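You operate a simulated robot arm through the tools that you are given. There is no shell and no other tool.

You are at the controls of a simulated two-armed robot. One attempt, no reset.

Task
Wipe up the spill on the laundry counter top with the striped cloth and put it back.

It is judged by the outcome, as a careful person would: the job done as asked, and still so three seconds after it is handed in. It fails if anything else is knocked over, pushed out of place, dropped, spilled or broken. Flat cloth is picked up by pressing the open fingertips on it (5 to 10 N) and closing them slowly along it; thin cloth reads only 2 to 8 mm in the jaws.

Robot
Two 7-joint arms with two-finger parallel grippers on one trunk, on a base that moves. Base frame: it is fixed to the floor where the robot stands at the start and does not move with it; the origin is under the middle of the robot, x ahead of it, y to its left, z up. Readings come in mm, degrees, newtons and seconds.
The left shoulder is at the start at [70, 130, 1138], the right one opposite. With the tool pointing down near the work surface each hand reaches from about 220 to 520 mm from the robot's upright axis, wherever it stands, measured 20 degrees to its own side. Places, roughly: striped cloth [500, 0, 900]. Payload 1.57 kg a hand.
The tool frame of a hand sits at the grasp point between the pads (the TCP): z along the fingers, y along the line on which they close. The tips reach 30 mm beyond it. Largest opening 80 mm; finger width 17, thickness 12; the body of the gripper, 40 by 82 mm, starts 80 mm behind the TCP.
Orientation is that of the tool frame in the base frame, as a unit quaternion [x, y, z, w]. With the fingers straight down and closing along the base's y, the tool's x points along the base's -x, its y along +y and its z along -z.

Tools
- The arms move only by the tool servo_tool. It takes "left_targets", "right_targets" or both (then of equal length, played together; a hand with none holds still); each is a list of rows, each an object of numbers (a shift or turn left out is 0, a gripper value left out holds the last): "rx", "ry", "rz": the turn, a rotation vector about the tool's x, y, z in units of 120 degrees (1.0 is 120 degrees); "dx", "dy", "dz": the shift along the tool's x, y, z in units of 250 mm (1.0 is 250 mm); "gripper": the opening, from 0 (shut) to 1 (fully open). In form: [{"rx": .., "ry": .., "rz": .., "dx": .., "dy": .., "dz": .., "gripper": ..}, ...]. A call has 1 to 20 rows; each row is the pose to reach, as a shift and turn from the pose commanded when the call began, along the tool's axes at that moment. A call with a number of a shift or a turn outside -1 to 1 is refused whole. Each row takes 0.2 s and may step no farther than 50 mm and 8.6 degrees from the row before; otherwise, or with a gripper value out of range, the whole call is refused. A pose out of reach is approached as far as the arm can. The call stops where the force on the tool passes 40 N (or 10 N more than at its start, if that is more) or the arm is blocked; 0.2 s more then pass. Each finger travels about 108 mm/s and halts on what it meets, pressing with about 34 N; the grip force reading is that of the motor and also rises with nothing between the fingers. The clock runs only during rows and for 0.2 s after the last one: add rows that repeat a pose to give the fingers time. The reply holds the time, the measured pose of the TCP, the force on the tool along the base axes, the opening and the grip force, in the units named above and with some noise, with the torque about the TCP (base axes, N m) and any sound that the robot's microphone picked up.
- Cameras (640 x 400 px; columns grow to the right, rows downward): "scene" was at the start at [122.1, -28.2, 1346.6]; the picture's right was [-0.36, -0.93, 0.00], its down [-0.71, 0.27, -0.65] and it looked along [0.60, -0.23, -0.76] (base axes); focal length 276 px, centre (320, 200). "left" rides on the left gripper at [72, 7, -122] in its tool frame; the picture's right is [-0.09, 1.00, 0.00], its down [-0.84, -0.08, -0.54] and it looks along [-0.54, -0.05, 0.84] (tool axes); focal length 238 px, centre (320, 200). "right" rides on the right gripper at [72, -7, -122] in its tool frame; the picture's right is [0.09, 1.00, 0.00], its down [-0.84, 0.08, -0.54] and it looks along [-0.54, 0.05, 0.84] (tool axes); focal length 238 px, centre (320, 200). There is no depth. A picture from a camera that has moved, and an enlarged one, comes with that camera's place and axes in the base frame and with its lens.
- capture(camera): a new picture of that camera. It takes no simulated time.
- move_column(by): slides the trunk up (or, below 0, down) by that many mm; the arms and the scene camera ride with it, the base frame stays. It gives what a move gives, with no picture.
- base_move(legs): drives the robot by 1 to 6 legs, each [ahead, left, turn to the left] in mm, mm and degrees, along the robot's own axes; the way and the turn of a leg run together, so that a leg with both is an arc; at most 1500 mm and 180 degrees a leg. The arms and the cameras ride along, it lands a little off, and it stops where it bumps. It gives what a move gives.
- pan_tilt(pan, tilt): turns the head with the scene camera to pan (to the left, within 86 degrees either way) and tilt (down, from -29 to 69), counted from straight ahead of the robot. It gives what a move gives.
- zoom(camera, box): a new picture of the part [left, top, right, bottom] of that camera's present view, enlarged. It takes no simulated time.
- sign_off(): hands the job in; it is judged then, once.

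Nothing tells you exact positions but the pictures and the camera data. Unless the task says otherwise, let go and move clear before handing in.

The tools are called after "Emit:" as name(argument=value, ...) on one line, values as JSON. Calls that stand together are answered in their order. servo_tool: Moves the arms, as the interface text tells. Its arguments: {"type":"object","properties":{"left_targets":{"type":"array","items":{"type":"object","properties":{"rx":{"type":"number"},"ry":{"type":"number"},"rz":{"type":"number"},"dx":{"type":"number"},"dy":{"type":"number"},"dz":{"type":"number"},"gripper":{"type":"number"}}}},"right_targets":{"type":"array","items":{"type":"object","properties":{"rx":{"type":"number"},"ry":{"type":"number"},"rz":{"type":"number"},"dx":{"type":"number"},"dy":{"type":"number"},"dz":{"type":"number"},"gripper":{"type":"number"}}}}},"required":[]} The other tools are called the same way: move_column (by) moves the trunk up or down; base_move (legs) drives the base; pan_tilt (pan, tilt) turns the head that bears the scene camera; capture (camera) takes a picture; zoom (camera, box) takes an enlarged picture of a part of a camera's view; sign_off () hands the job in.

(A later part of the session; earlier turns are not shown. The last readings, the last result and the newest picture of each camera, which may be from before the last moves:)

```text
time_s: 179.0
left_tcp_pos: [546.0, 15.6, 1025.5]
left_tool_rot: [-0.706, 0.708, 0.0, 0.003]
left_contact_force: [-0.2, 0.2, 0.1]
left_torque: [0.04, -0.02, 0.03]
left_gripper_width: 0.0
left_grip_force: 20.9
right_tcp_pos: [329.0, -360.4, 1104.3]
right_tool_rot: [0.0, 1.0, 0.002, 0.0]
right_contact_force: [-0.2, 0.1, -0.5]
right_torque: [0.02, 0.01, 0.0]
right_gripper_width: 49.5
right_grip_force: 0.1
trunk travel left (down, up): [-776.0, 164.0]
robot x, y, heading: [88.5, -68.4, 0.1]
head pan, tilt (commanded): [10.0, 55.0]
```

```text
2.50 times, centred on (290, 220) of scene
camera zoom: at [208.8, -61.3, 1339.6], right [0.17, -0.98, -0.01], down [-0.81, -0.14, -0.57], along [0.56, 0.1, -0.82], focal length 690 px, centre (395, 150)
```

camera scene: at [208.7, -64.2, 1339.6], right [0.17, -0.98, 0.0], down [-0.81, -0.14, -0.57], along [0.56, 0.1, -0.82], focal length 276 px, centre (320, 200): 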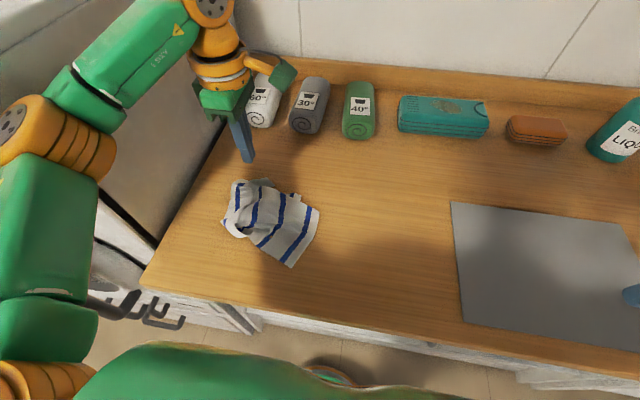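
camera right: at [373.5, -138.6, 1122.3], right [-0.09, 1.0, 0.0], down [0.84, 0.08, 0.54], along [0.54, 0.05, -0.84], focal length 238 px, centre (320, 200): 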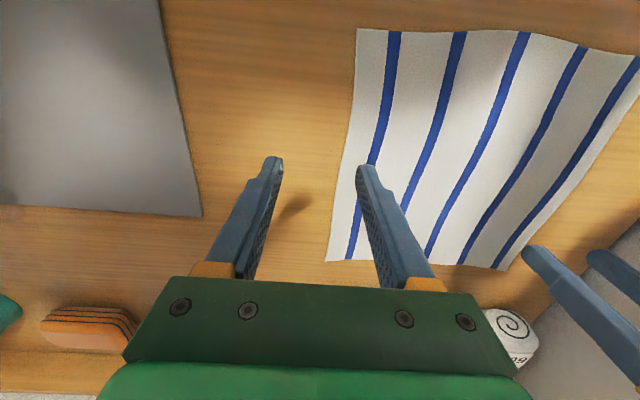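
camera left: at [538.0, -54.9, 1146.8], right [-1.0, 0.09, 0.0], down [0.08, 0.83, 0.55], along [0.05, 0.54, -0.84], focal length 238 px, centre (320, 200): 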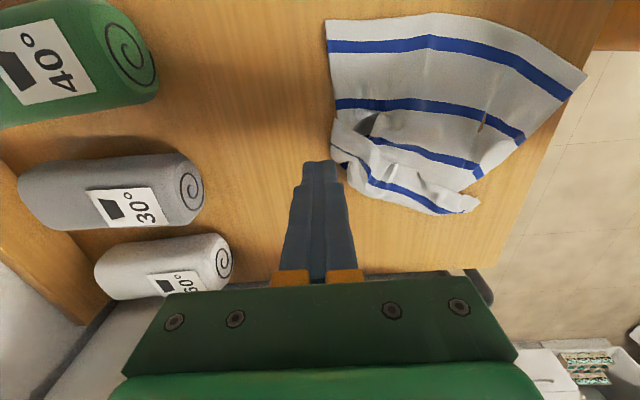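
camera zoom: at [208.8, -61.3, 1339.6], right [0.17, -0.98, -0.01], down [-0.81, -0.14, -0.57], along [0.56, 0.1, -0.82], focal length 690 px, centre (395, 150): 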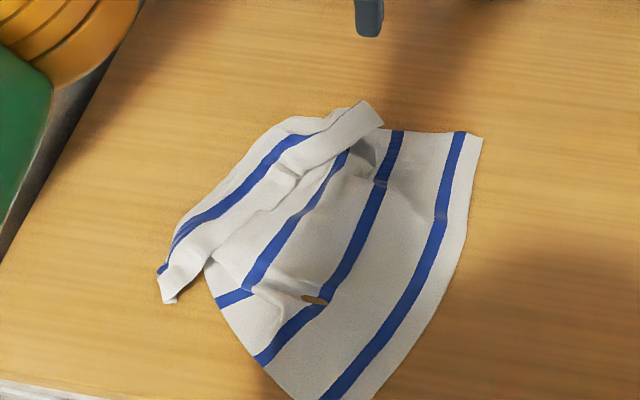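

Only the left strip remains folded over, along a clean straight line. I'll zoom in on its far end to see how best to catch it.

Emit:
zoom(camera="left", box=[300, 80, 500, 230])

Emit:
zoom(camera="scene", box=[260, 170, 330, 230])

```text
2.67 times, centred on (400, 155) of left
camera zoom: at [538.0, -54.9, 1146.8], right [-1.0, 0.09, 0.0], down [0.08, 0.83, 0.55], along [0.05, 0.54, -0.84], focal length 636 px, centre (107, 320)
```

zoom: 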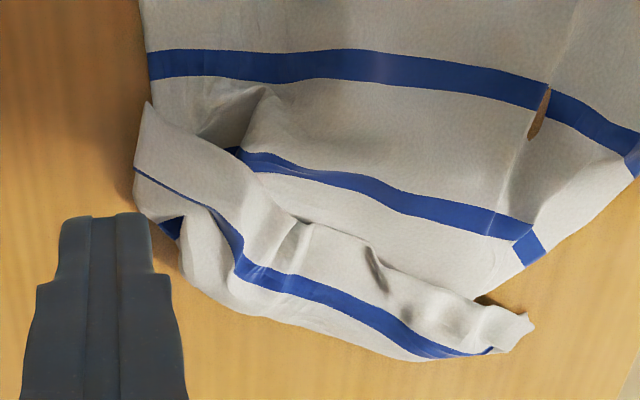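

```text
6.67 times, centred on (295, 200) of scene
camera zoom: at [208.8, -61.3, 1339.6], right [0.17, -0.98, -0.01], down [-0.81, -0.14, -0.57], along [0.56, 0.1, -0.82], focal length 1839 px, centre (487, 200)
```

zoom: 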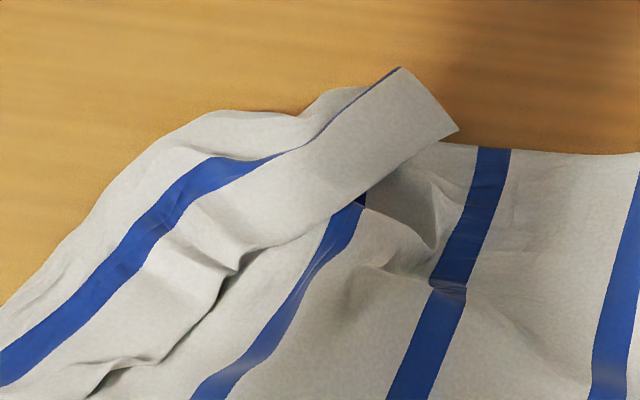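

The state is decent: the right part is flat, the cloth centre is about [437, 28], rotated ~16° with the near-right corner lagging at [320, −10]. I'll shift the base right and pull the near-right corner right toward its home corner.

Emit:
base_move(legs=[[0, -70, 0]])

Emit:
servo_tool(left_targets=[{"dx": -0.02, "dy": 0.12}, {"dx": -0.04, "dy": 0.24}, {"dx": -0.06, "dy": 0.36}, {"dx": -0.08, "dy": 0.48}, {"dx": -0.1, "dy": 0.6, "dz": 0.05}, {"dx": -0.13, "dy": 0.72, "dz": 0.12}, {"dx": -0.168, "dy": 0.82, "dz": 0.2}, {"dx": -0.168, "dy": 0.832, "dz": 0.28}, {"dx": -0.168, "dy": 0.832, "dz": 0.33}, {"dx": -0.168, "dy": 0.832, "dz": 0.33}])

Emit:
capture(camera="left")

Emit:
zoom(camera="scene", box=[190, 140, 350, 300])

```text
time_s: 180.0
left_tcp_pos: [545.8, -41.8, 1024.7]
left_tool_rot: [-0.707, 0.707, -0.003, -0.002]
left_contact_force: [0.0, 0.5, 0.2]
left_torque: [-0.05, -0.02, 0.03]
left_gripper_width: 0.0
left_grip_force: 21.5
right_tcp_pos: [328.9, -418.9, 1107.4]
right_tool_rot: [0.0, 1.0, -0.002, 0.001]
right_contact_force: [0.4, -0.2, -0.5]
right_torque: [0.0, 0.0, 0.02]
right_gripper_width: 49.7
right_grip_force: 0.1
trunk travel left (down, up): [-776.0, 164.0]
robot x, y, heading: [86.5, -135.8, -0.0]
head pan, tilt (commanded): [10.0, 55.0]
```

```text
time_s: 182.2
left_tcp_pos: [336.6, -4.0, 944.2]
left_tool_rot: [0.707, -0.707, 0.001, 0.0]
left_contact_force: [1.0, 0.3, -0.2]
left_torque: [-0.02, 0.01, 0.0]
left_gripper_width: 0.2
left_grip_force: 21.4
right_tcp_pos: [328.3, -423.7, 1106.5]
right_tool_rot: [-0.002, 1.0, 0.0, 0.001]
right_contact_force: [0.0, -1.5, -0.2]
right_torque: [0.01, 0.03, 0.0]
right_gripper_width: 49.9
right_grip_force: 0.1
trunk travel left (down, up): [-776.0, 164.0]
robot x, y, heading: [86.8, -134.8, 0.1]
head pan, tilt (commanded): [10.0, 55.0]
```

```text
taken
camera left: at [329.8, -75.0, 1065.7], right [-1.0, 0.09, 0.0], down [0.08, 0.84, 0.54], along [0.05, 0.54, -0.84], focal length 238 px, centre (320, 200)
```

left: 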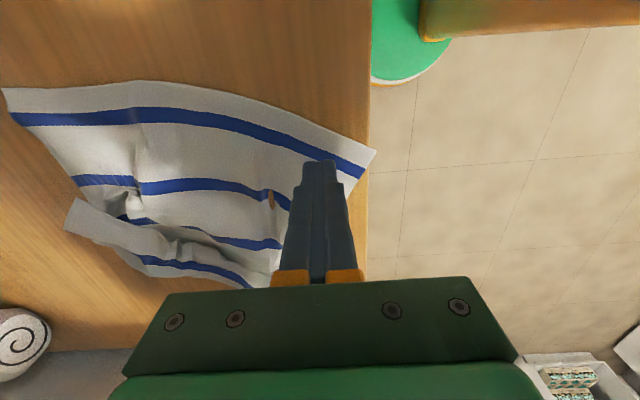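

```text
2.50 times, centred on (270, 220) of scene
camera zoom: at [208.3, -122.7, 1339.6], right [0.17, -0.98, 0.0], down [-0.81, -0.14, -0.57], along [0.56, 0.1, -0.82], focal length 690 px, centre (445, 150)
```

zoom: 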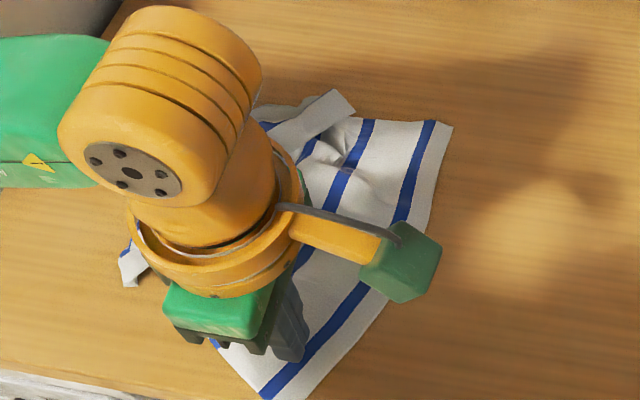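

The near-right corner tip is right at the counter's front edge, so it should be pulled away from the edge as well as right. I'll lower here and press.

Emit:
servo_tool(left_targets=[{"dz": 0.025}, {"dz": 0.042}, {"dz": 0.05}, {"dz": 0.05}])

```text
time_s: 183.2
left_tcp_pos: [337.9, -5.2, 931.0]
left_tool_rot: [-0.707, 0.707, -0.002, 0.001]
left_contact_force: [3.1, 2.6, 23.0]
left_torque: [-0.01, -0.01, 0.0]
left_gripper_width: 0.2
left_grip_force: 21.6
right_tcp_pos: [327.0, -423.3, 1107.6]
right_tool_rot: [-0.001, 1.0, 0.0, 0.001]
right_contact_force: [-0.3, -0.7, 0.0]
right_torque: [-0.01, 0.02, 0.03]
right_gripper_width: 49.5
right_grip_force: 0.0
trunk travel left (down, up): [-776.0, 164.0]
robot x, y, heading: [90.2, -137.1, -0.0]
head pan, tilt (commanded): [10.0, 55.0]
```

Emit:
servo_tool(left_targets=[{"dz": -0.003}, {"dz": -0.003}, {"dz": -0.003, "dx": 0.035, "dy": -0.012}, {"dz": -0.003, "dx": 0.07, "dy": -0.025}, {"dz": -0.003, "dx": 0.105, "dy": -0.038}, {"dz": -0.003, "dx": 0.14, "dy": -0.05}, {"dz": -0.003, "dx": 0.175, "dy": -0.062}, {"dz": -0.003, "dx": 0.21, "dy": -0.075}, {"dz": -0.003, "dx": 0.245, "dy": -0.088}, {"dz": -0.003, "dx": 0.28, "dy": -0.1}, {"dz": -0.003, "dx": 0.315, "dy": -0.112}, {"dz": -0.003, "dx": 0.35, "dy": -0.125}, {"dz": -0.003, "dx": 0.385, "dy": -0.14}, {"dz": -0.003, "dx": 0.385, "dy": -0.14}])

Emit:
servo_tool(left_targets=[{"dz": -0.1}, {"dz": -0.25}, {"dz": -0.4, "dx": 0.05}, {"dz": -0.44, "dx": 0.2}, {"dz": -0.44, "dx": 0.35}, {"dz": -0.44, "dx": 0.42}, {"dz": -0.44, "dx": 0.42}])

Emit:
zoom(camera="scene", box=[200, 140, 370, 300])

```text
time_s: 186.2
left_tcp_pos: [371.8, -98.9, 932.4]
left_tool_rot: [0.707, -0.707, 0.004, -0.001]
left_contact_force: [-1.2, 4.1, 25.1]
left_torque: [0.08, 0.15, -0.01]
left_gripper_width: 0.1
left_grip_force: 21.6
right_tcp_pos: [325.2, -421.5, 1107.5]
right_tool_rot: [-0.001, 1.0, -0.001, 0.003]
right_contact_force: [-0.7, 0.5, 0.9]
right_torque: [-0.01, 0.0, 0.02]
right_gripper_width: 49.9
right_grip_force: 0.2
trunk travel left (down, up): [-776.0, 164.0]
robot x, y, heading: [85.8, -138.6, 0.3]
head pan, tilt (commanded): [10.0, 55.0]
```

```text
time_s: 187.8
left_tcp_pos: [374.3, -205.8, 1040.0]
left_tool_rot: [-0.707, 0.707, -0.002, 0.0]
left_contact_force: [-0.1, 0.4, -0.1]
left_torque: [-0.02, -0.01, 0.03]
left_gripper_width: 0.0
left_grip_force: 21.6
right_tcp_pos: [329.1, -423.2, 1107.3]
right_tool_rot: [-0.001, 1.0, 0.0, 0.0]
right_contact_force: [-0.5, 0.2, -0.1]
right_torque: [0.02, -0.04, 0.0]
right_gripper_width: 49.5
right_grip_force: 0.2
trunk travel left (down, up): [-776.0, 164.0]
robot x, y, heading: [89.9, -134.1, -0.0]
head pan, tilt (commanded): [10.0, 55.0]
```

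```text
2.50 times, centred on (285, 220) of scene
camera zoom: at [208.8, -122.6, 1339.6], right [0.17, -0.98, 0.0], down [-0.81, -0.14, -0.57], along [0.56, 0.1, -0.82], focal length 690 px, centre (408, 150)
```

zoom: 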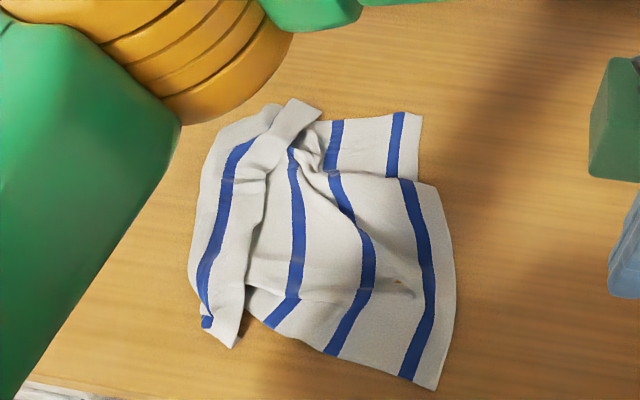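

The cloth is now almost flat and squarely oriented; it just needs to go about 35 mm farther from the robot and have its left strip unrolled. I'll press on the far part at [521, −41] and draw it away from the robot.

Emit:
servo_tool(left_targets=[{"dx": -0.1, "dy": -0.09}, {"dx": -0.2, "dy": -0.18}, {"dx": -0.3, "dy": -0.27}, {"dx": -0.4, "dy": -0.36, "dz": 0.05}, {"dx": -0.5, "dy": -0.45, "dz": 0.12}, {"dx": -0.6, "dy": -0.54, "dz": 0.2}, {"dx": -0.66, "dy": -0.588, "dz": 0.3}, {"dx": -0.66, "dy": -0.588, "dz": 0.38}, {"dx": -0.66, "dy": -0.588, "dz": 0.42}, {"dx": -0.66, "dy": -0.588, "dz": 0.428}, {"dx": -0.66, "dy": -0.588, "dz": 0.428}])

Emit:
capture(camera="left")

```text
time_s: 190.2
left_tcp_pos: [519.9, -40.5, 932.6]
left_tool_rot: [0.708, -0.707, 0.001, 0.001]
left_contact_force: [-0.7, 0.5, -0.1]
left_torque: [-0.01, -0.01, 0.02]
left_gripper_width: 0.1
left_grip_force: 21.5
right_tcp_pos: [328.8, -424.4, 1106.9]
right_tool_rot: [-0.001, 1.0, 0.0, 0.0]
right_contact_force: [-0.6, 0.3, 0.1]
right_torque: [-0.02, -0.03, -0.02]
right_gripper_width: 49.5
right_grip_force: 0.1
trunk travel left (down, up): [-776.0, 164.0]
robot x, y, heading: [91.1, -135.0, -0.1]
head pan, tilt (commanded): [10.0, 55.0]
```

```text
taken
camera left: at [512.4, -111.9, 1055.3], right [-1.0, 0.09, 0.0], down [0.08, 0.84, 0.54], along [0.05, 0.54, -0.84], focal length 238 px, centre (320, 200)
```

left: 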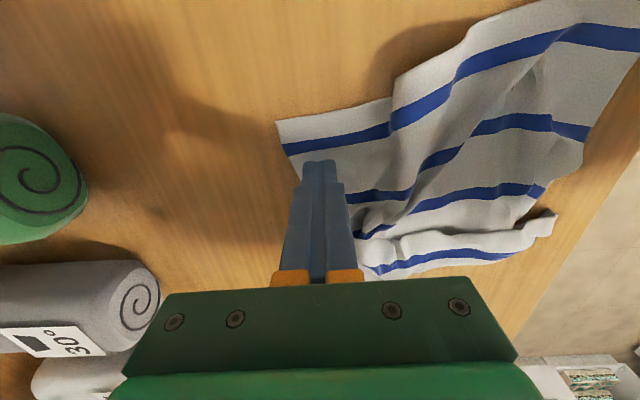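

Emit:
servo_tool(left_targets=[{"dz": 0.004}, {"dz": 0.006}, {"dz": 0.006}])

```text
time_s: 191.0
left_tcp_pos: [519.7, -39.4, 932.0]
left_tool_rot: [-0.707, 0.708, -0.001, 0.0]
left_contact_force: [0.6, -0.9, 2.5]
left_torque: [-0.03, -0.01, 0.02]
left_gripper_width: 0.0
left_grip_force: 21.3
right_tcp_pos: [328.5, -424.9, 1106.8]
right_tool_rot: [-0.002, 1.0, 0.0, 0.0]
right_contact_force: [-0.1, -0.5, 0.4]
right_torque: [0.0, 0.0, -0.01]
right_gripper_width: 49.4
right_grip_force: 0.1
trunk travel left (down, up): [-776.0, 164.0]
robot x, y, heading: [87.4, -133.8, 0.0]
head pan, tilt (commanded): [10.0, 55.0]
```

Emit:
servo_tool(left_targets=[{"dz": 0.0015}, {"dz": 0.0015, "dy": -0.03}, {"dz": 0.0015, "dy": -0.06}, {"dz": 0.0015, "dy": -0.09}, {"dz": 0.0015, "dy": -0.12}, {"dz": 0.0015, "dy": -0.15}, {"dz": 0.0015, "dy": -0.18}, {"dz": 0.0015, "dy": -0.2}, {"dz": 0.0015, "dy": -0.22}, {"dz": 0.0015, "dy": -0.22}])

Emit:
capture(camera="left")

Emit:
zoom(camera="scene", box=[200, 140, 370, 300])

```text
time_s: 193.2
left_tcp_pos: [570.3, -39.3, 931.7]
left_tool_rot: [0.707, -0.707, 0.002, 0.0]
left_contact_force: [-0.1, 0.0, 0.1]
left_torque: [0.01, -0.01, 0.02]
left_gripper_width: 0.0
left_grip_force: 21.7
left hand out of reach, approached as far as the arm can: row 9, 10
right_tcp_pos: [328.8, -423.1, 1106.9]
right_tool_rot: [-0.002, 1.0, 0.0, 0.001]
right_contact_force: [0.1, 0.3, 0.3]
right_torque: [0.02, 0.04, 0.01]
right_gripper_width: 49.5
right_grip_force: 0.0
trunk travel left (down, up): [-776.0, 164.0]
robot x, y, heading: [84.6, -133.2, -0.1]
head pan, tilt (commanded): [10.0, 55.0]
```

```text
taken
camera left: at [562.9, -110.8, 1053.8], right [-1.0, 0.09, 0.0], down [0.08, 0.84, 0.54], along [0.05, 0.54, -0.84], focal length 238 px, centre (320, 200)
```

left: 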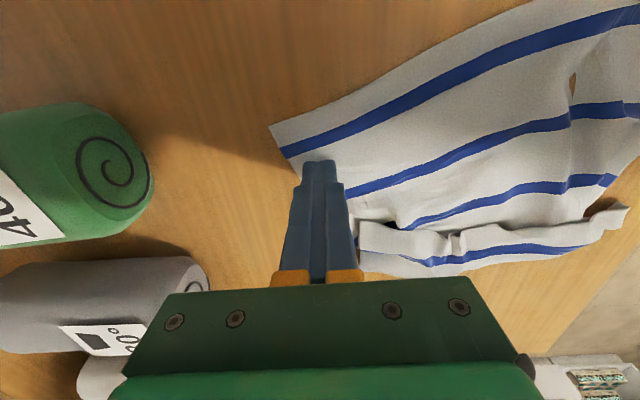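

```text
2.50 times, centred on (285, 220) of scene
camera zoom: at [208.4, -123.0, 1339.6], right [0.17, -0.98, 0.0], down [-0.81, -0.14, -0.57], along [0.56, 0.1, -0.82], focal length 690 px, centre (408, 150)
```

zoom: 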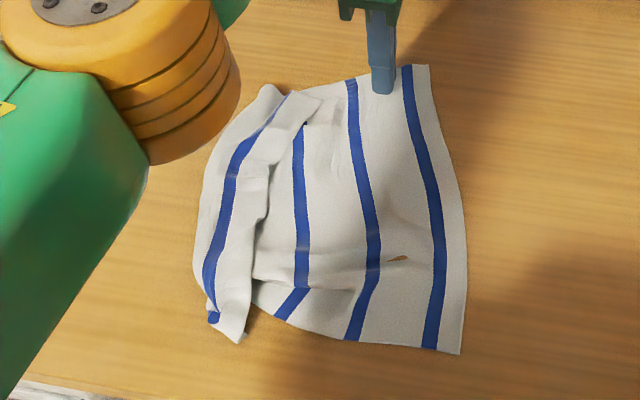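

Superb — the cloth is now a clean rectangle spanning x ≈ 345–600, with only the left strip (about 65 mm) still folded over. I'll go back to the near-left tip near [352, 18] and drag it well past the crease to the left.

Emit:
servo_tool(left_targets=[{"dz": -0.1}, {"dz": -0.22, "dy": 0.04}, {"dz": -0.26, "dy": 0.15, "dx": -0.03}, {"dz": -0.26, "dy": 0.27, "dx": -0.06}, {"dz": -0.26, "dy": 0.39, "dx": -0.09}, {"dz": -0.26, "dy": 0.51, "dx": -0.12}, {"dz": -0.26, "dy": 0.63, "dx": -0.15}, {"dz": -0.26, "dy": 0.75, "dx": -0.19}, {"dz": -0.26, "dy": 0.85, "dx": -0.228}, {"dz": -0.2, "dy": 0.872, "dx": -0.228}, {"dz": -0.1, "dy": 0.872, "dx": -0.228}, {"dz": -0.04, "dy": 0.872, "dx": -0.228}, {"dz": -0.04, "dy": 0.872, "dx": -0.228}])

Emit:
capture(camera="left")

```text
time_s: 196.0
left_tcp_pos: [353.9, 17.9, 937.7]
left_tool_rot: [-0.706, 0.708, -0.001, 0.0]
left_contact_force: [0.4, 0.7, 0.8]
left_torque: [-0.01, 0.01, 0.03]
left_gripper_width: 0.1
left_grip_force: 21.1
right_tcp_pos: [329.6, -423.6, 1106.3]
right_tool_rot: [-0.001, 1.0, 0.0, 0.001]
right_contact_force: [-0.3, -0.7, -0.5]
right_torque: [-0.03, 0.02, 0.02]
right_gripper_width: 49.5
right_grip_force: 0.1
trunk travel left (down, up): [-776.0, 164.0]
robot x, y, heading: [87.0, -133.8, -0.0]
head pan, tilt (commanded): [10.0, 55.0]
```

```text
taken
camera left: at [345.2, -53.4, 1060.3], right [-1.0, 0.09, 0.0], down [0.08, 0.84, 0.54], along [0.05, 0.54, -0.84], focal length 238 px, centre (320, 200)
```

left: 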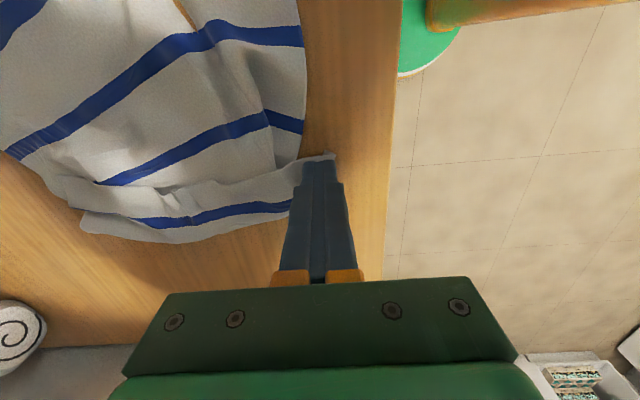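

Emit:
servo_tool(left_targets=[{"dz": 0.012}, {"dz": 0.02}, {"dz": 0.024}, {"dz": 0.024}])

```text
time_s: 197.0
left_tcp_pos: [352.2, 16.1, 934.2]
left_tool_rot: [-0.707, 0.708, -0.001, 0.0]
left_contact_force: [-0.6, -0.1, -0.3]
left_torque: [0.01, 0.01, 0.03]
left_gripper_width: 0.0
left_grip_force: 21.1
right_tcp_pos: [328.5, -424.4, 1106.7]
right_tool_rot: [-0.001, 1.0, 0.0, 0.001]
right_contact_force: [-0.2, 1.1, 0.1]
right_torque: [0.0, 0.02, -0.03]
right_gripper_width: 49.6
right_grip_force: 0.1
trunk travel left (down, up): [-776.0, 164.0]
robot x, y, heading: [86.5, -134.3, 0.1]
head pan, tilt (commanded): [10.0, 55.0]
```

Emit:
servo_tool(left_targets=[{"dz": 0.005}, {"dz": 0.009}, {"dz": 0.009}])

```text
time_s: 197.8
left_tcp_pos: [351.9, 17.8, 932.8]
left_tool_rot: [0.707, -0.707, 0.002, 0.0]
left_contact_force: [1.3, 1.3, 5.2]
left_torque: [0.03, -0.08, -0.02]
left_gripper_width: 0.0
left_grip_force: 21.0
right_tcp_pos: [328.7, -422.8, 1106.9]
right_tool_rot: [-0.001, 1.0, 0.0, 0.001]
right_contact_force: [-0.3, -0.2, -0.6]
right_torque: [-0.01, -0.01, -0.03]
right_gripper_width: 49.6
right_grip_force: 0.0
trunk travel left (down, up): [-776.0, 164.0]
robot x, y, heading: [87.4, -138.1, 0.2]
head pan, tilt (commanded): [10.0, 55.0]
```

Emit:
servo_tool(left_targets=[{"dz": 0.001, "dx": -0.035}, {"dz": 0.001, "dx": -0.07}, {"dz": 0.001, "dx": -0.105}, {"dz": 0.001, "dx": -0.14}, {"dz": 0.001, "dx": -0.175}, {"dz": 0.001, "dx": -0.21}, {"dz": 0.001, "dx": -0.245}, {"dz": 0.001, "dx": -0.28}, {"dz": 0.001, "dx": -0.315}, {"dz": 0.001, "dx": -0.35}, {"dz": 0.001, "dx": -0.385}, {"dz": 0.001, "dx": -0.42}, {"dz": 0.001, "dx": -0.455}, {"dz": 0.001, "dx": -0.49}, {"dz": 0.001, "dx": -0.52}, {"dz": 0.001, "dx": -0.54}, {"dz": 0.001, "dx": -0.54}])

Emit:
capture(camera="left")

Emit:
zoom(camera="scene", box=[180, 140, 350, 300])

```text
time_s: 201.4
left_tcp_pos: [350.9, 148.4, 933.2]
left_tool_rot: [0.707, -0.707, 0.0, -0.001]
left_contact_force: [-0.1, -2.8, 9.8]
left_torque: [-0.04, -0.02, 0.0]
left_gripper_width: 0.1
left_grip_force: 21.0
right_tcp_pos: [326.4, -425.7, 1105.8]
right_tool_rot: [0.0, 1.0, 0.001, 0.001]
right_contact_force: [-0.2, 0.7, -0.1]
right_torque: [-0.01, 0.01, 0.0]
right_gripper_width: 49.6
right_grip_force: 0.1
trunk travel left (down, up): [-776.0, 164.0]
robot x, y, heading: [88.6, -134.3, 0.0]
head pan, tilt (commanded): [10.0, 55.0]
```

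```text
taken
camera left: at [343.8, 77.6, 1054.5], right [-1.0, 0.09, 0.0], down [0.08, 0.84, 0.54], along [0.05, 0.54, -0.84], focal length 238 px, centre (320, 200)
```

left: 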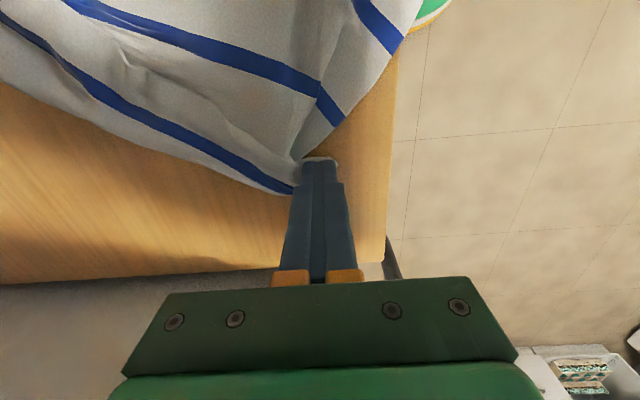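

```text
2.50 times, centred on (265, 220) of scene
camera zoom: at [206.9, -125.9, 1339.8], right [0.17, -0.98, 0.0], down [-0.81, -0.14, -0.57], along [0.57, 0.1, -0.82], focal length 690 px, centre (458, 150)
```

zoom: 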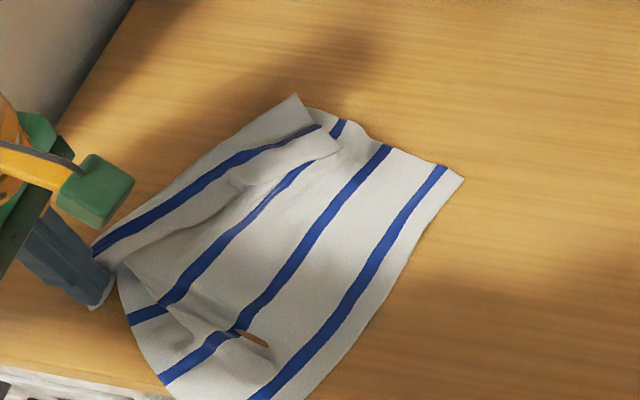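

Progress: the left strip has flipped so its true edge is now outermost, with the far-left corner at about [542, 68]; only a pleat remains just inside it. I'll carry the hand over, shift the base left, and draw the far-left corner out.

Emit:
servo_tool(left_targets=[{"dz": -0.1}, {"dz": -0.25}, {"dz": -0.36, "dx": 0.05, "dy": -0.05}, {"dz": -0.36, "dx": 0.16, "dy": -0.16}, {"dz": -0.36, "dx": 0.28, "dy": -0.28}, {"dz": -0.36, "dx": 0.4, "dy": -0.4}, {"dz": -0.36, "dx": 0.52, "dy": -0.52}, {"dz": -0.36, "dx": 0.6, "dy": -0.6}, {"dz": -0.36, "dx": 0.64, "dy": -0.66}])

Emit:
base_move(legs=[[0, 84, 0]])

Emit:
zoom(camera="scene", box=[210, 140, 380, 300])

Emit:
capture(camera="left")

```text
time_s: 203.4
left_tcp_pos: [517.9, -7.5, 1023.1]
left_tool_rot: [0.707, -0.707, 0.0, -0.001]
left_contact_force: [0.7, -0.4, 0.8]
left_torque: [0.01, -0.01, 0.0]
left_gripper_width: 0.0
left_grip_force: 21.5
right_tcp_pos: [329.3, -423.3, 1106.2]
right_tool_rot: [-0.001, 1.0, 0.001, 0.0]
right_contact_force: [-0.2, 0.2, 1.3]
right_torque: [-0.03, 0.02, 0.03]
right_gripper_width: 49.5
right_grip_force: 0.0
trunk travel left (down, up): [-776.0, 164.0]
robot x, y, heading: [91.3, -137.8, 0.1]
head pan, tilt (commanded): [10.0, 55.0]
```

```text
time_s: 204.4
left_tcp_pos: [518.3, 72.0, 1023.3]
left_tool_rot: [-0.706, 0.708, 0.0, 0.002]
left_contact_force: [-0.9, -0.7, 0.5]
left_torque: [0.0, -0.03, -0.01]
left_gripper_width: 0.2
left_grip_force: 21.4
right_tcp_pos: [327.6, -342.6, 1105.2]
right_tool_rot: [0.001, 1.0, 0.002, 0.0]
right_contact_force: [-0.1, -0.4, 0.1]
right_torque: [-0.03, -0.01, -0.02]
right_gripper_width: 49.6
right_grip_force: 0.1
trunk travel left (down, up): [-776.0, 164.0]
robot x, y, heading: [83.3, -49.7, -0.4]
head pan, tilt (commanded): [10.0, 55.0]
```

```text
2.50 times, centred on (295, 220) of scene
camera zoom: at [208.7, -42.9, 1339.6], right [0.17, -0.99, 0.0], down [-0.81, -0.14, -0.57], along [0.57, 0.1, -0.82], focal length 690 px, centre (382, 150)
```

zoom: 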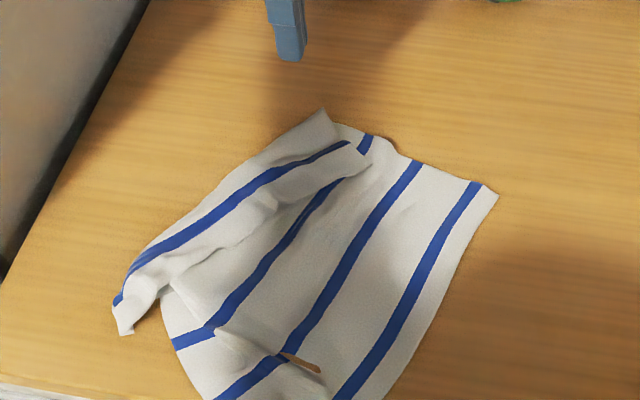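

```text
taken
camera left: at [510.4, 1.5, 1145.2], right [-1.0, 0.1, 0.0], down [0.08, 0.84, 0.54], along [0.05, 0.54, -0.84], focal length 238 px, centre (320, 200)
```

left: 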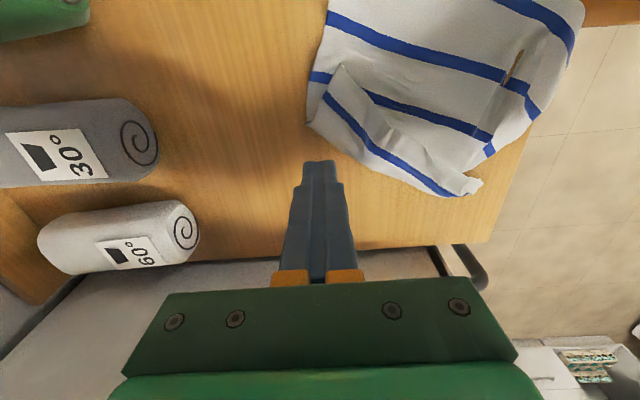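

Emit:
zoom(camera="scene", box=[205, 210, 275, 280])

Emit:
zoom(camera="scene", box=[265, 175, 335, 225])

Emit:
zoom(camera="left", box=[290, 50, 500, 210])

```text
5.71 times, centred on (240, 245) of scene
camera zoom: at [208.7, -42.9, 1339.6], right [0.17, -0.99, 0.0], down [-0.81, -0.14, -0.57], along [0.57, 0.1, -0.82], focal length 1576 px, centre (777, -57)
```

zoom: 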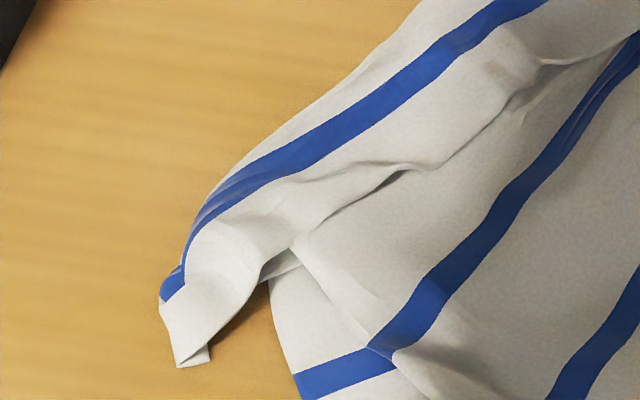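

```text
8.00 times, centred on (300, 200) of scene
camera zoom: at [208.7, -42.9, 1339.6], right [0.17, -0.99, 0.0], down [-0.81, -0.14, -0.57], along [0.57, 0.1, -0.82], focal length 2206 px, centre (480, 200)
```

zoom: 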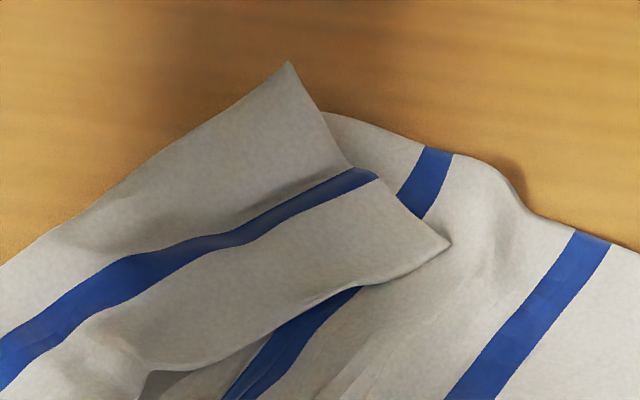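

```text
2.50 times, centred on (395, 130) of left
camera zoom: at [510.4, 1.5, 1145.2], right [-1.0, 0.1, 0.0], down [0.08, 0.84, 0.54], along [0.05, 0.54, -0.84], focal length 596 px, centre (132, 375)
```

zoom: 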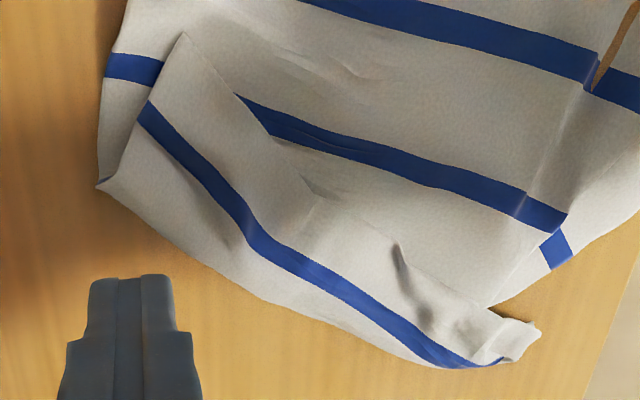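

Now it's unmistakable: a clean 60 mm strip folded over on top, crease outermost, its free corner at [495, 15]. I'll pinch just this top layer in the middle of the strip (about [485, 70]) with very light pressure, then flip it outward.

Emit:
servo_tool(left_targets=[{"dy": 0.06, "dz": 0.08, "gripper": 0.5}, {"dy": 0.132, "dx": 0.008, "dz": 0.18, "gripper": 0.5}, {"dy": 0.132, "dx": 0.008, "dz": 0.28, "gripper": 0.5}, {"dy": 0.132, "dx": 0.008, "dz": 0.33, "gripper": 0.5}, {"dy": 0.132, "dx": 0.008, "dz": 0.345, "gripper": 0.5}, {"dy": 0.132, "dx": 0.008, "dz": 0.345, "gripper": 0.5}])

Emit:
zoom(camera="left", box=[200, 60, 500, 240])

Emit:
zoom(camera="scene", box=[220, 150, 350, 270])

```text
time_s: 205.8
left_tcp_pos: [482.9, 70.4, 938.6]
left_tool_rot: [-0.706, 0.708, 0.0, 0.001]
left_contact_force: [0.2, -0.4, 0.7]
left_torque: [0.02, 0.01, 0.0]
left_gripper_width: 40.2
left_grip_force: 0.1
right_tcp_pos: [326.7, -343.7, 1106.3]
right_tool_rot: [0.001, 1.0, 0.003, 0.001]
right_contact_force: [0.1, 0.3, 0.6]
right_torque: [0.0, 0.01, 0.0]
right_gripper_width: 49.9
right_grip_force: 0.1
trunk travel left (down, up): [-776.0, 164.0]
robot x, y, heading: [93.4, -49.7, -0.1]
head pan, tilt (commanded): [10.0, 55.0]
```

```text
2.13 times, centred on (350, 150) of left
camera zoom: at [475.3, -0.8, 1059.2], right [-1.0, 0.1, 0.0], down [0.08, 0.83, 0.54], along [0.05, 0.54, -0.84], focal length 508 px, centre (256, 307)
```

zoom: 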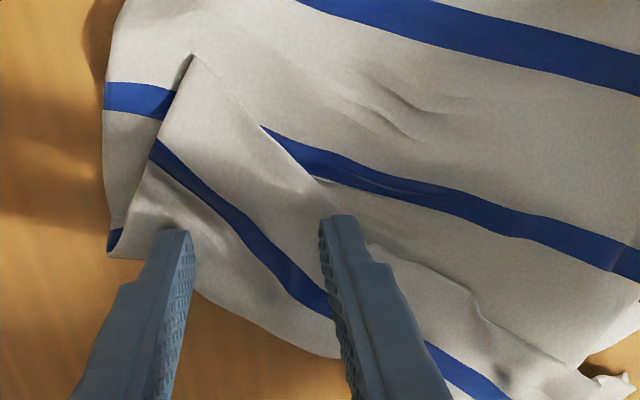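

```text
3.33 times, centred on (285, 210) of scene
camera zoom: at [208.0, -43.5, 1339.7], right [0.17, -0.99, 0.0], down [-0.81, -0.14, -0.57], along [0.57, 0.1, -0.82], focal length 919 px, centre (437, 167)
```

zoom: 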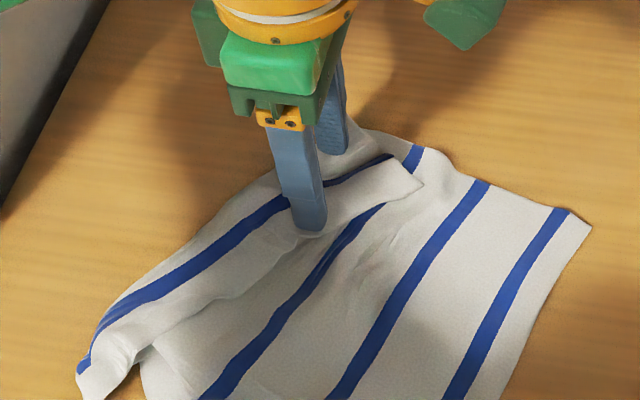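

Emit:
servo_tool(left_targets=[{"dz": 0.008}, {"dz": 0.014}, {"dz": 0.016}, {"dz": 0.016}])

```text
time_s: 206.8
left_tcp_pos: [485.5, 71.7, 933.7]
left_tool_rot: [-0.706, 0.708, 0.0, 0.001]
left_contact_force: [-0.7, 0.5, 0.5]
left_torque: [-0.01, 0.04, -0.01]
left_gripper_width: 40.1
left_grip_force: 0.0
right_tcp_pos: [327.8, -342.4, 1106.6]
right_tool_rot: [0.001, 1.0, 0.002, 0.001]
right_contact_force: [-0.1, -1.2, 0.0]
right_torque: [-0.02, 0.0, -0.01]
right_gripper_width: 49.7
right_grip_force: 0.0
trunk travel left (down, up): [-776.0, 164.0]
robot x, y, heading: [89.6, -51.0, -0.2]
head pan, tilt (commanded): [10.0, 55.0]
```

Emit:
servo_tool(left_targets=[{"dz": 0.003}, {"dz": 0.005}, {"dz": 0.005}])

```text
time_s: 207.7
left_tcp_pos: [483.8, 70.7, 932.0]
left_tool_rot: [-0.706, 0.708, -0.001, 0.002]
left_contact_force: [0.3, -1.0, 2.7]
left_torque: [-0.04, 0.06, -0.01]
left_gripper_width: 40.2
left_grip_force: 0.4
right_tcp_pos: [327.6, -342.2, 1106.4]
right_tool_rot: [0.002, 1.0, 0.003, 0.001]
right_contact_force: [-1.0, 0.4, -0.1]
right_torque: [0.04, 0.02, -0.01]
right_gripper_width: 49.4
right_grip_force: 0.0
trunk travel left (down, up): [-776.0, 164.0]
robot x, y, heading: [88.5, -51.2, -0.4]
head pan, tilt (commanded): [10.0, 55.0]
```

Very light contact (2.7 N). I'll add a touch more and close slowly.

Emit:
servo_tool(left_targets=[{"dz": 0.0012, "gripper": 0.5}, {"dz": 0.0012, "gripper": 0.45}, {"dz": 0.0012, "gripper": 0.4}, {"dz": 0.0012, "gripper": 0.35}, {"dz": 0.0012, "gripper": 0.3}, {"dz": 0.0012, "gripper": 0.25}, {"dz": 0.0012, "gripper": 0.2}, {"dz": 0.0012, "gripper": 0.15}, {"dz": 0.0012, "gripper": 0.1}, {"dz": 0.0012, "gripper": 0.05}, {"dz": 0.0012, "gripper": 0.0}, {"dz": 0.0012, "gripper": 0.0}, {"dz": 0.0012, "gripper": 0.0}])

Emit:
zoom(camera="left", box=[200, 60, 500, 240])

Emit:
zoom(camera="scene", box=[220, 150, 350, 270])

```text
time_s: 210.4
left_tcp_pos: [484.1, 71.9, 931.4]
left_tool_rot: [-0.706, 0.709, 0.001, 0.001]
left_contact_force: [-0.3, 0.9, 9.3]
left_torque: [-0.01, 0.04, 0.01]
left_gripper_width: 2.9
left_grip_force: 24.0
right_tcp_pos: [326.7, -342.3, 1104.4]
right_tool_rot: [0.001, 1.0, 0.003, 0.001]
right_contact_force: [-0.2, -0.4, 0.0]
right_torque: [0.01, -0.02, -0.01]
right_gripper_width: 49.5
right_grip_force: 0.1
trunk travel left (down, up): [-776.0, 164.0]
robot x, y, heading: [85.1, -49.2, -0.4]
head pan, tilt (commanded): [10.0, 55.0]
```

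```text
2.13 times, centred on (350, 150) of left
camera zoom: at [476.5, 0.0, 1053.8], right [-1.0, 0.1, 0.0], down [0.08, 0.83, 0.54], along [0.05, 0.54, -0.84], focal length 508 px, centre (256, 307)
```

zoom: 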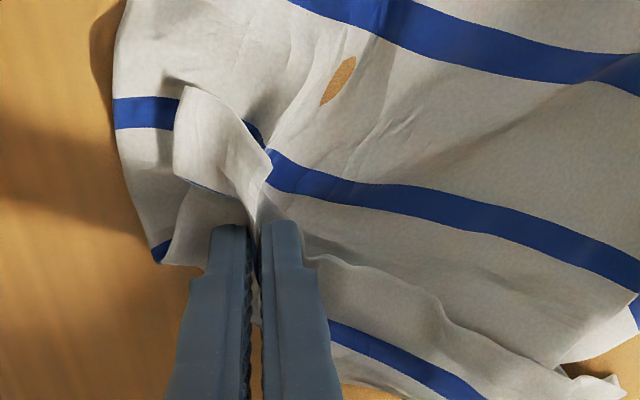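

```text
3.33 times, centred on (285, 210) of scene
camera zoom: at [207.8, -43.2, 1339.8], right [0.17, -0.99, 0.0], down [-0.81, -0.14, -0.57], along [0.57, 0.1, -0.82], focal length 919 px, centre (437, 167)
```

zoom: 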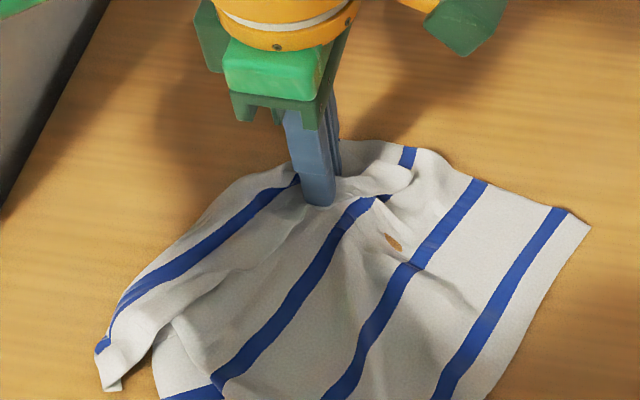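

The jaws hold 2.9 mm. I'll lift 35 mm and see whether only the strip comes up.

Emit:
servo_tool(left_targets=[{"dz": -0.04, "gripper": 0}, {"dz": -0.08, "gripper": 0}, {"dz": -0.12, "gripper": 0}, {"dz": -0.16, "gripper": 0}, {"dz": -0.16, "gripper": 0}])

Emit:
zoom(camera="left", box=[200, 60, 500, 240])

Emit:
zoom(camera="scene", box=[220, 150, 350, 270])

```text
time_s: 211.7
left_tcp_pos: [484.0, 72.7, 972.0]
left_tool_rot: [-0.707, 0.708, 0.0, 0.001]
left_contact_force: [-0.4, 0.2, -0.3]
left_torque: [-0.03, 0.01, -0.02]
left_gripper_width: 3.1
left_grip_force: 23.5
right_tcp_pos: [327.6, -341.3, 1106.9]
right_tool_rot: [0.001, 1.0, 0.002, 0.0]
right_contact_force: [0.3, 0.1, 0.8]
right_torque: [0.01, -0.03, 0.0]
right_gripper_width: 49.4
right_grip_force: 0.0
trunk travel left (down, up): [-776.0, 164.0]
robot x, y, heading: [84.7, -51.7, 0.0]
head pan, tilt (commanded): [10.0, 55.0]
```

```text
2.13 times, centred on (350, 150) of left
camera zoom: at [476.3, 1.3, 1093.4], right [-1.0, 0.09, 0.0], down [0.08, 0.84, 0.54], along [0.05, 0.54, -0.84], focal length 508 px, centre (256, 307)
```

zoom: 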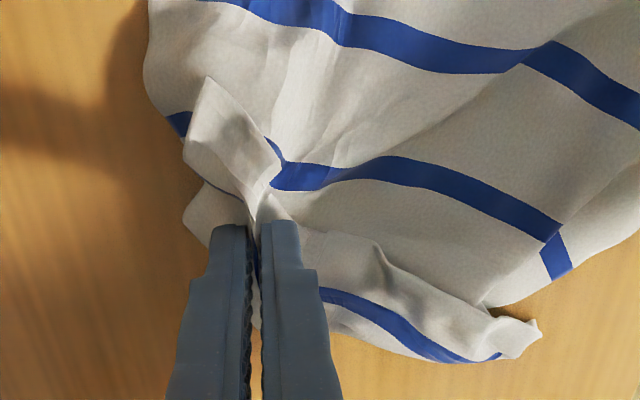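

```text
3.33 times, centred on (285, 210) of scene
camera zoom: at [208.3, -41.0, 1339.7], right [0.17, -0.99, 0.0], down [-0.81, -0.14, -0.57], along [0.57, 0.1, -0.82], focal length 919 px, centre (437, 167)
```

zoom: 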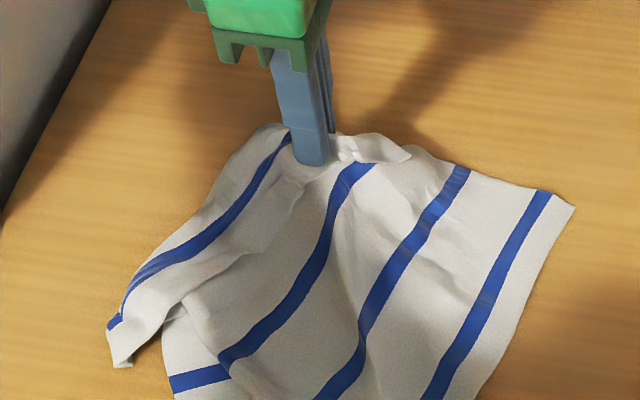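

Both layers came up together, so that pick won't separate them. The near-left tip, however, lies singly on the counter at about [370, 150]; I'll set this down, release, and turn the gripper back so I can pinch that tip by itself and peel the strip over.

Emit:
servo_tool(left_targets=[{"dz": 0.06, "gripper": 0}, {"dz": 0.12, "gripper": 0}, {"dz": 0.145, "gripper": 0.0}, {"dz": 0.15, "gripper": 0.08}, {"dz": 0.15, "gripper": 0.2}, {"dz": 0.15, "gripper": 0.35}, {"dz": 0.15, "gripper": 0.5}, {"dz": 0.08, "gripper": 0.5}, {"dz": -0.05, "gripper": 0.5}, {"dz": -0.18, "gripper": 0.5}, {"dz": -0.18, "gripper": 0.5}])

Emit:
servo_tool(left_targets=[{"rz": 0.0625, "dx": 0.05}, {"rz": 0.125, "dx": 0.12}, {"rz": 0.1875, "dx": 0.2}, {"rz": 0.25, "dx": 0.28}, {"rz": 0.3125, "dx": 0.36}, {"rz": 0.375, "dx": 0.44}, {"rz": 0.4375, "dx": 0.5}, {"rz": 0.5, "dx": 0.56}, {"rz": 0.5625, "dx": 0.6}, {"rz": 0.625, "dx": 0.6}, {"rz": 0.6875, "dx": 0.6}, {"rz": 0.75, "dx": 0.6}, {"rz": 0.75, "dx": 0.6}])

Emit:
zoom(camera="scene", box=[200, 150, 360, 290])

Emit:
zoom(camera="scene", box=[215, 210, 275, 270])

```text
time_s: 214.1
left_tcp_pos: [482.5, 73.1, 1016.6]
left_tool_rot: [-0.707, 0.707, -0.002, 0.0]
left_contact_force: [0.2, 0.4, 0.1]
left_torque: [-0.01, 0.0, -0.01]
left_gripper_width: 40.0
left_grip_force: 0.0
right_tcp_pos: [327.5, -338.5, 1107.0]
right_tool_rot: [0.0, 1.0, 0.0, -0.001]
right_contact_force: [-0.9, 0.4, -0.5]
right_torque: [-0.02, 0.03, -0.04]
right_gripper_width: 49.6
right_grip_force: 0.1
trunk travel left (down, up): [-776.0, 164.0]
robot x, y, heading: [83.3, -47.9, -0.2]
head pan, tilt (commanded): [10.0, 55.0]
```

```text
time_s: 216.8
left_tcp_pos: [483.4, -74.3, 1016.5]
left_tool_rot: [0.002, 1.0, -0.001, 0.001]
left_contact_force: [-0.4, -0.9, 0.3]
left_torque: [-0.01, 0.03, -0.01]
left_gripper_width: 40.0
left_grip_force: 0.1
right_tcp_pos: [327.6, -338.5, 1106.7]
right_tool_rot: [0.001, 1.0, 0.0, 0.0]
right_contact_force: [0.1, 0.4, 0.2]
right_torque: [0.02, 0.03, -0.02]
right_gripper_width: 49.7
right_grip_force: 0.0
trunk travel left (down, up): [-776.0, 164.0]
robot x, y, heading: [87.6, -52.4, -0.4]
head pan, tilt (commanded): [10.0, 55.0]
```

```text
2.86 times, centred on (280, 220) of scene
camera zoom: at [208.8, -38.1, 1339.6], right [0.17, -0.99, 0.0], down [-0.81, -0.14, -0.57], along [0.56, 0.1, -0.82], focal length 788 px, centre (434, 143)
```

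zoom: 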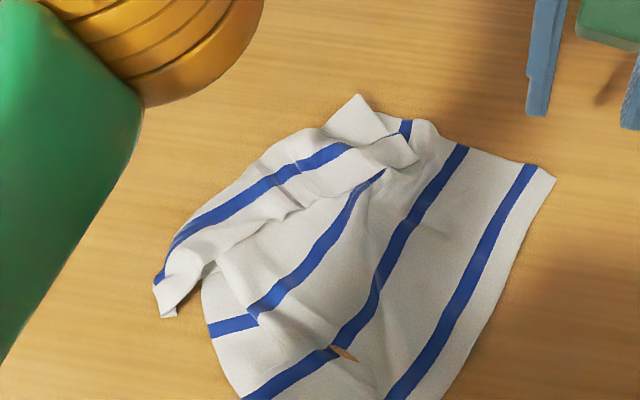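

```text
6.67 times, centred on (245, 240) of scene
camera zoom: at [208.8, -38.1, 1339.6], right [0.17, -0.99, 0.0], down [-0.81, -0.14, -0.57], along [0.56, 0.1, -0.82], focal length 1839 px, centre (820, -67)
```

zoom: 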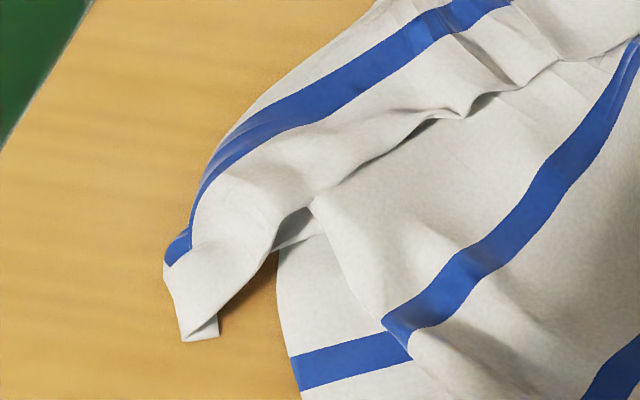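

I can see the near-left tip clearly: a ~14 mm wide tongue on bare counter at [366, 150]. I'll shift the base right a bit, then come over it with the jaws 24 mm open, straddling it.

Emit:
base_move(legs=[[0, -60, 0]])

Emit:
servo_tool(left_targets=[{"dx": 0.04, "dy": 0.12, "gripper": 0.3}, {"dx": 0.09, "dy": 0.24, "gripper": 0.3}, {"dx": 0.14, "dy": 0.36, "gripper": 0.3}, {"dx": 0.19, "dy": 0.48, "gripper": 0.3}, {"dx": 0.24, "dy": 0.58, "gripper": 0.3}, {"dx": 0.3, "dy": 0.7, "gripper": 0.3}, {"dx": 0.36, "dy": 0.82, "gripper": 0.3}, {"dx": 0.42, "dy": 0.93, "gripper": 0.3}, {"dx": 0.46, "dy": 1.0, "gripper": 0.3}, {"dx": 0.46, "dy": 1.0, "gripper": 0.3}])

```text
time_s: 217.8
left_tcp_pos: [484.0, -127.3, 1015.5]
left_tool_rot: [0.0, 1.0, -0.004, 0.0]
left_contact_force: [0.5, -0.3, -0.5]
left_torque: [-0.06, 0.03, 0.02]
left_gripper_width: 40.1
left_grip_force: 0.1
right_tcp_pos: [328.2, -392.4, 1108.9]
right_tool_rot: [0.0, 1.0, -0.002, 0.001]
right_contact_force: [-0.4, 0.1, -0.5]
right_torque: [-0.06, -0.01, 0.02]
right_gripper_width: 49.7
right_grip_force: 0.1
trunk travel left (down, up): [-776.0, 164.0]
robot x, y, heading: [90.0, -109.1, 0.0]
head pan, tilt (commanded): [10.0, 55.0]
```

```text
time_s: 220.0
left_tcp_pos: [367.0, 120.1, 1016.3]
left_tool_rot: [0.001, 1.0, 0.0, 0.0]
left_contact_force: [0.0, -0.1, 0.6]
left_torque: [0.0, 0.01, 0.0]
left_gripper_width: 23.8
left_grip_force: 0.1
right_tcp_pos: [327.4, -397.2, 1105.6]
right_tool_rot: [0.0, 1.0, 0.0, 0.0]
right_contact_force: [0.2, 0.3, -0.7]
right_torque: [0.02, 0.02, 0.0]
right_gripper_width: 49.7
right_grip_force: 0.0
trunk travel left (down, up): [-776.0, 164.0]
robot x, y, heading: [87.6, -110.6, -0.1]
head pan, tilt (commanded): [10.0, 55.0]
```

Emit:
servo_tool(left_targets=[{"dy": 0.06, "dz": 0.05}, {"dy": 0.12, "dz": 0.12}, {"dy": 0.12, "dz": 0.2}, {"dy": 0.12, "dz": 0.27}, {"dy": 0.12, "dz": 0.27}])

Emit:
zoom(camera="left", box=[220, 60, 420, 220])

Emit:
zoom(camera="scene", box=[180, 180, 280, 260])

```text
time_s: 221.2
left_tcp_pos: [370.2, 150.1, 948.4]
left_tool_rot: [0.001, 1.0, -0.001, 0.001]
left_contact_force: [-0.4, -0.5, 0.8]
left_torque: [-0.02, 0.02, -0.04]
left_gripper_width: 23.7
left_grip_force: 0.1
right_tcp_pos: [329.0, -396.8, 1106.1]
right_tool_rot: [0.001, 1.0, 0.0, 0.001]
right_contact_force: [-0.2, 0.2, 0.2]
right_torque: [0.0, 0.0, -0.01]
right_gripper_width: 49.5
right_grip_force: 0.0
trunk travel left (down, up): [-776.0, 164.0]
robot x, y, heading: [88.5, -107.7, 0.0]
head pan, tilt (commanded): [10.0, 55.0]
```

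```text
2.50 times, centred on (320, 140) of left
camera zoom: at [297.0, 156.8, 1069.3], right [0.09, 1.0, 0.0], down [0.84, -0.08, 0.54], along [0.54, -0.05, -0.84], focal length 596 px, centre (320, 350)
```

zoom: 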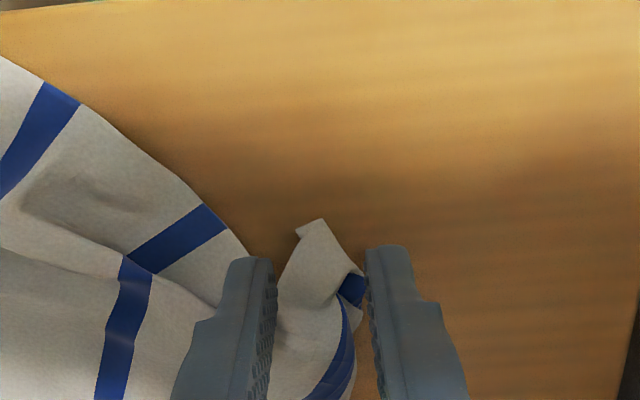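

```text
5.00 times, centred on (230, 220) of scene
camera zoom: at [208.4, -96.8, 1339.6], right [0.17, -0.98, 0.0], down [-0.81, -0.14, -0.57], along [0.56, 0.1, -0.82], focal length 1379 px, centre (770, 100)
```

zoom: 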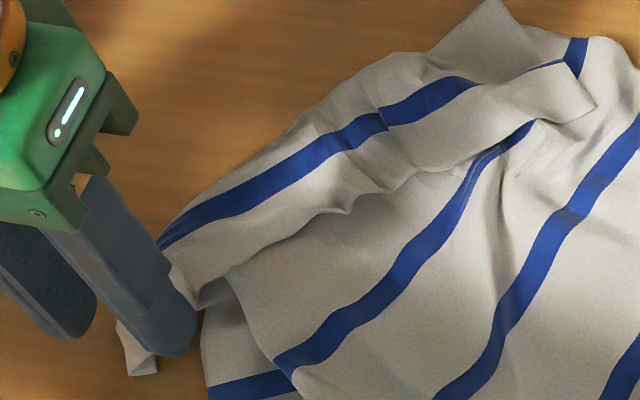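

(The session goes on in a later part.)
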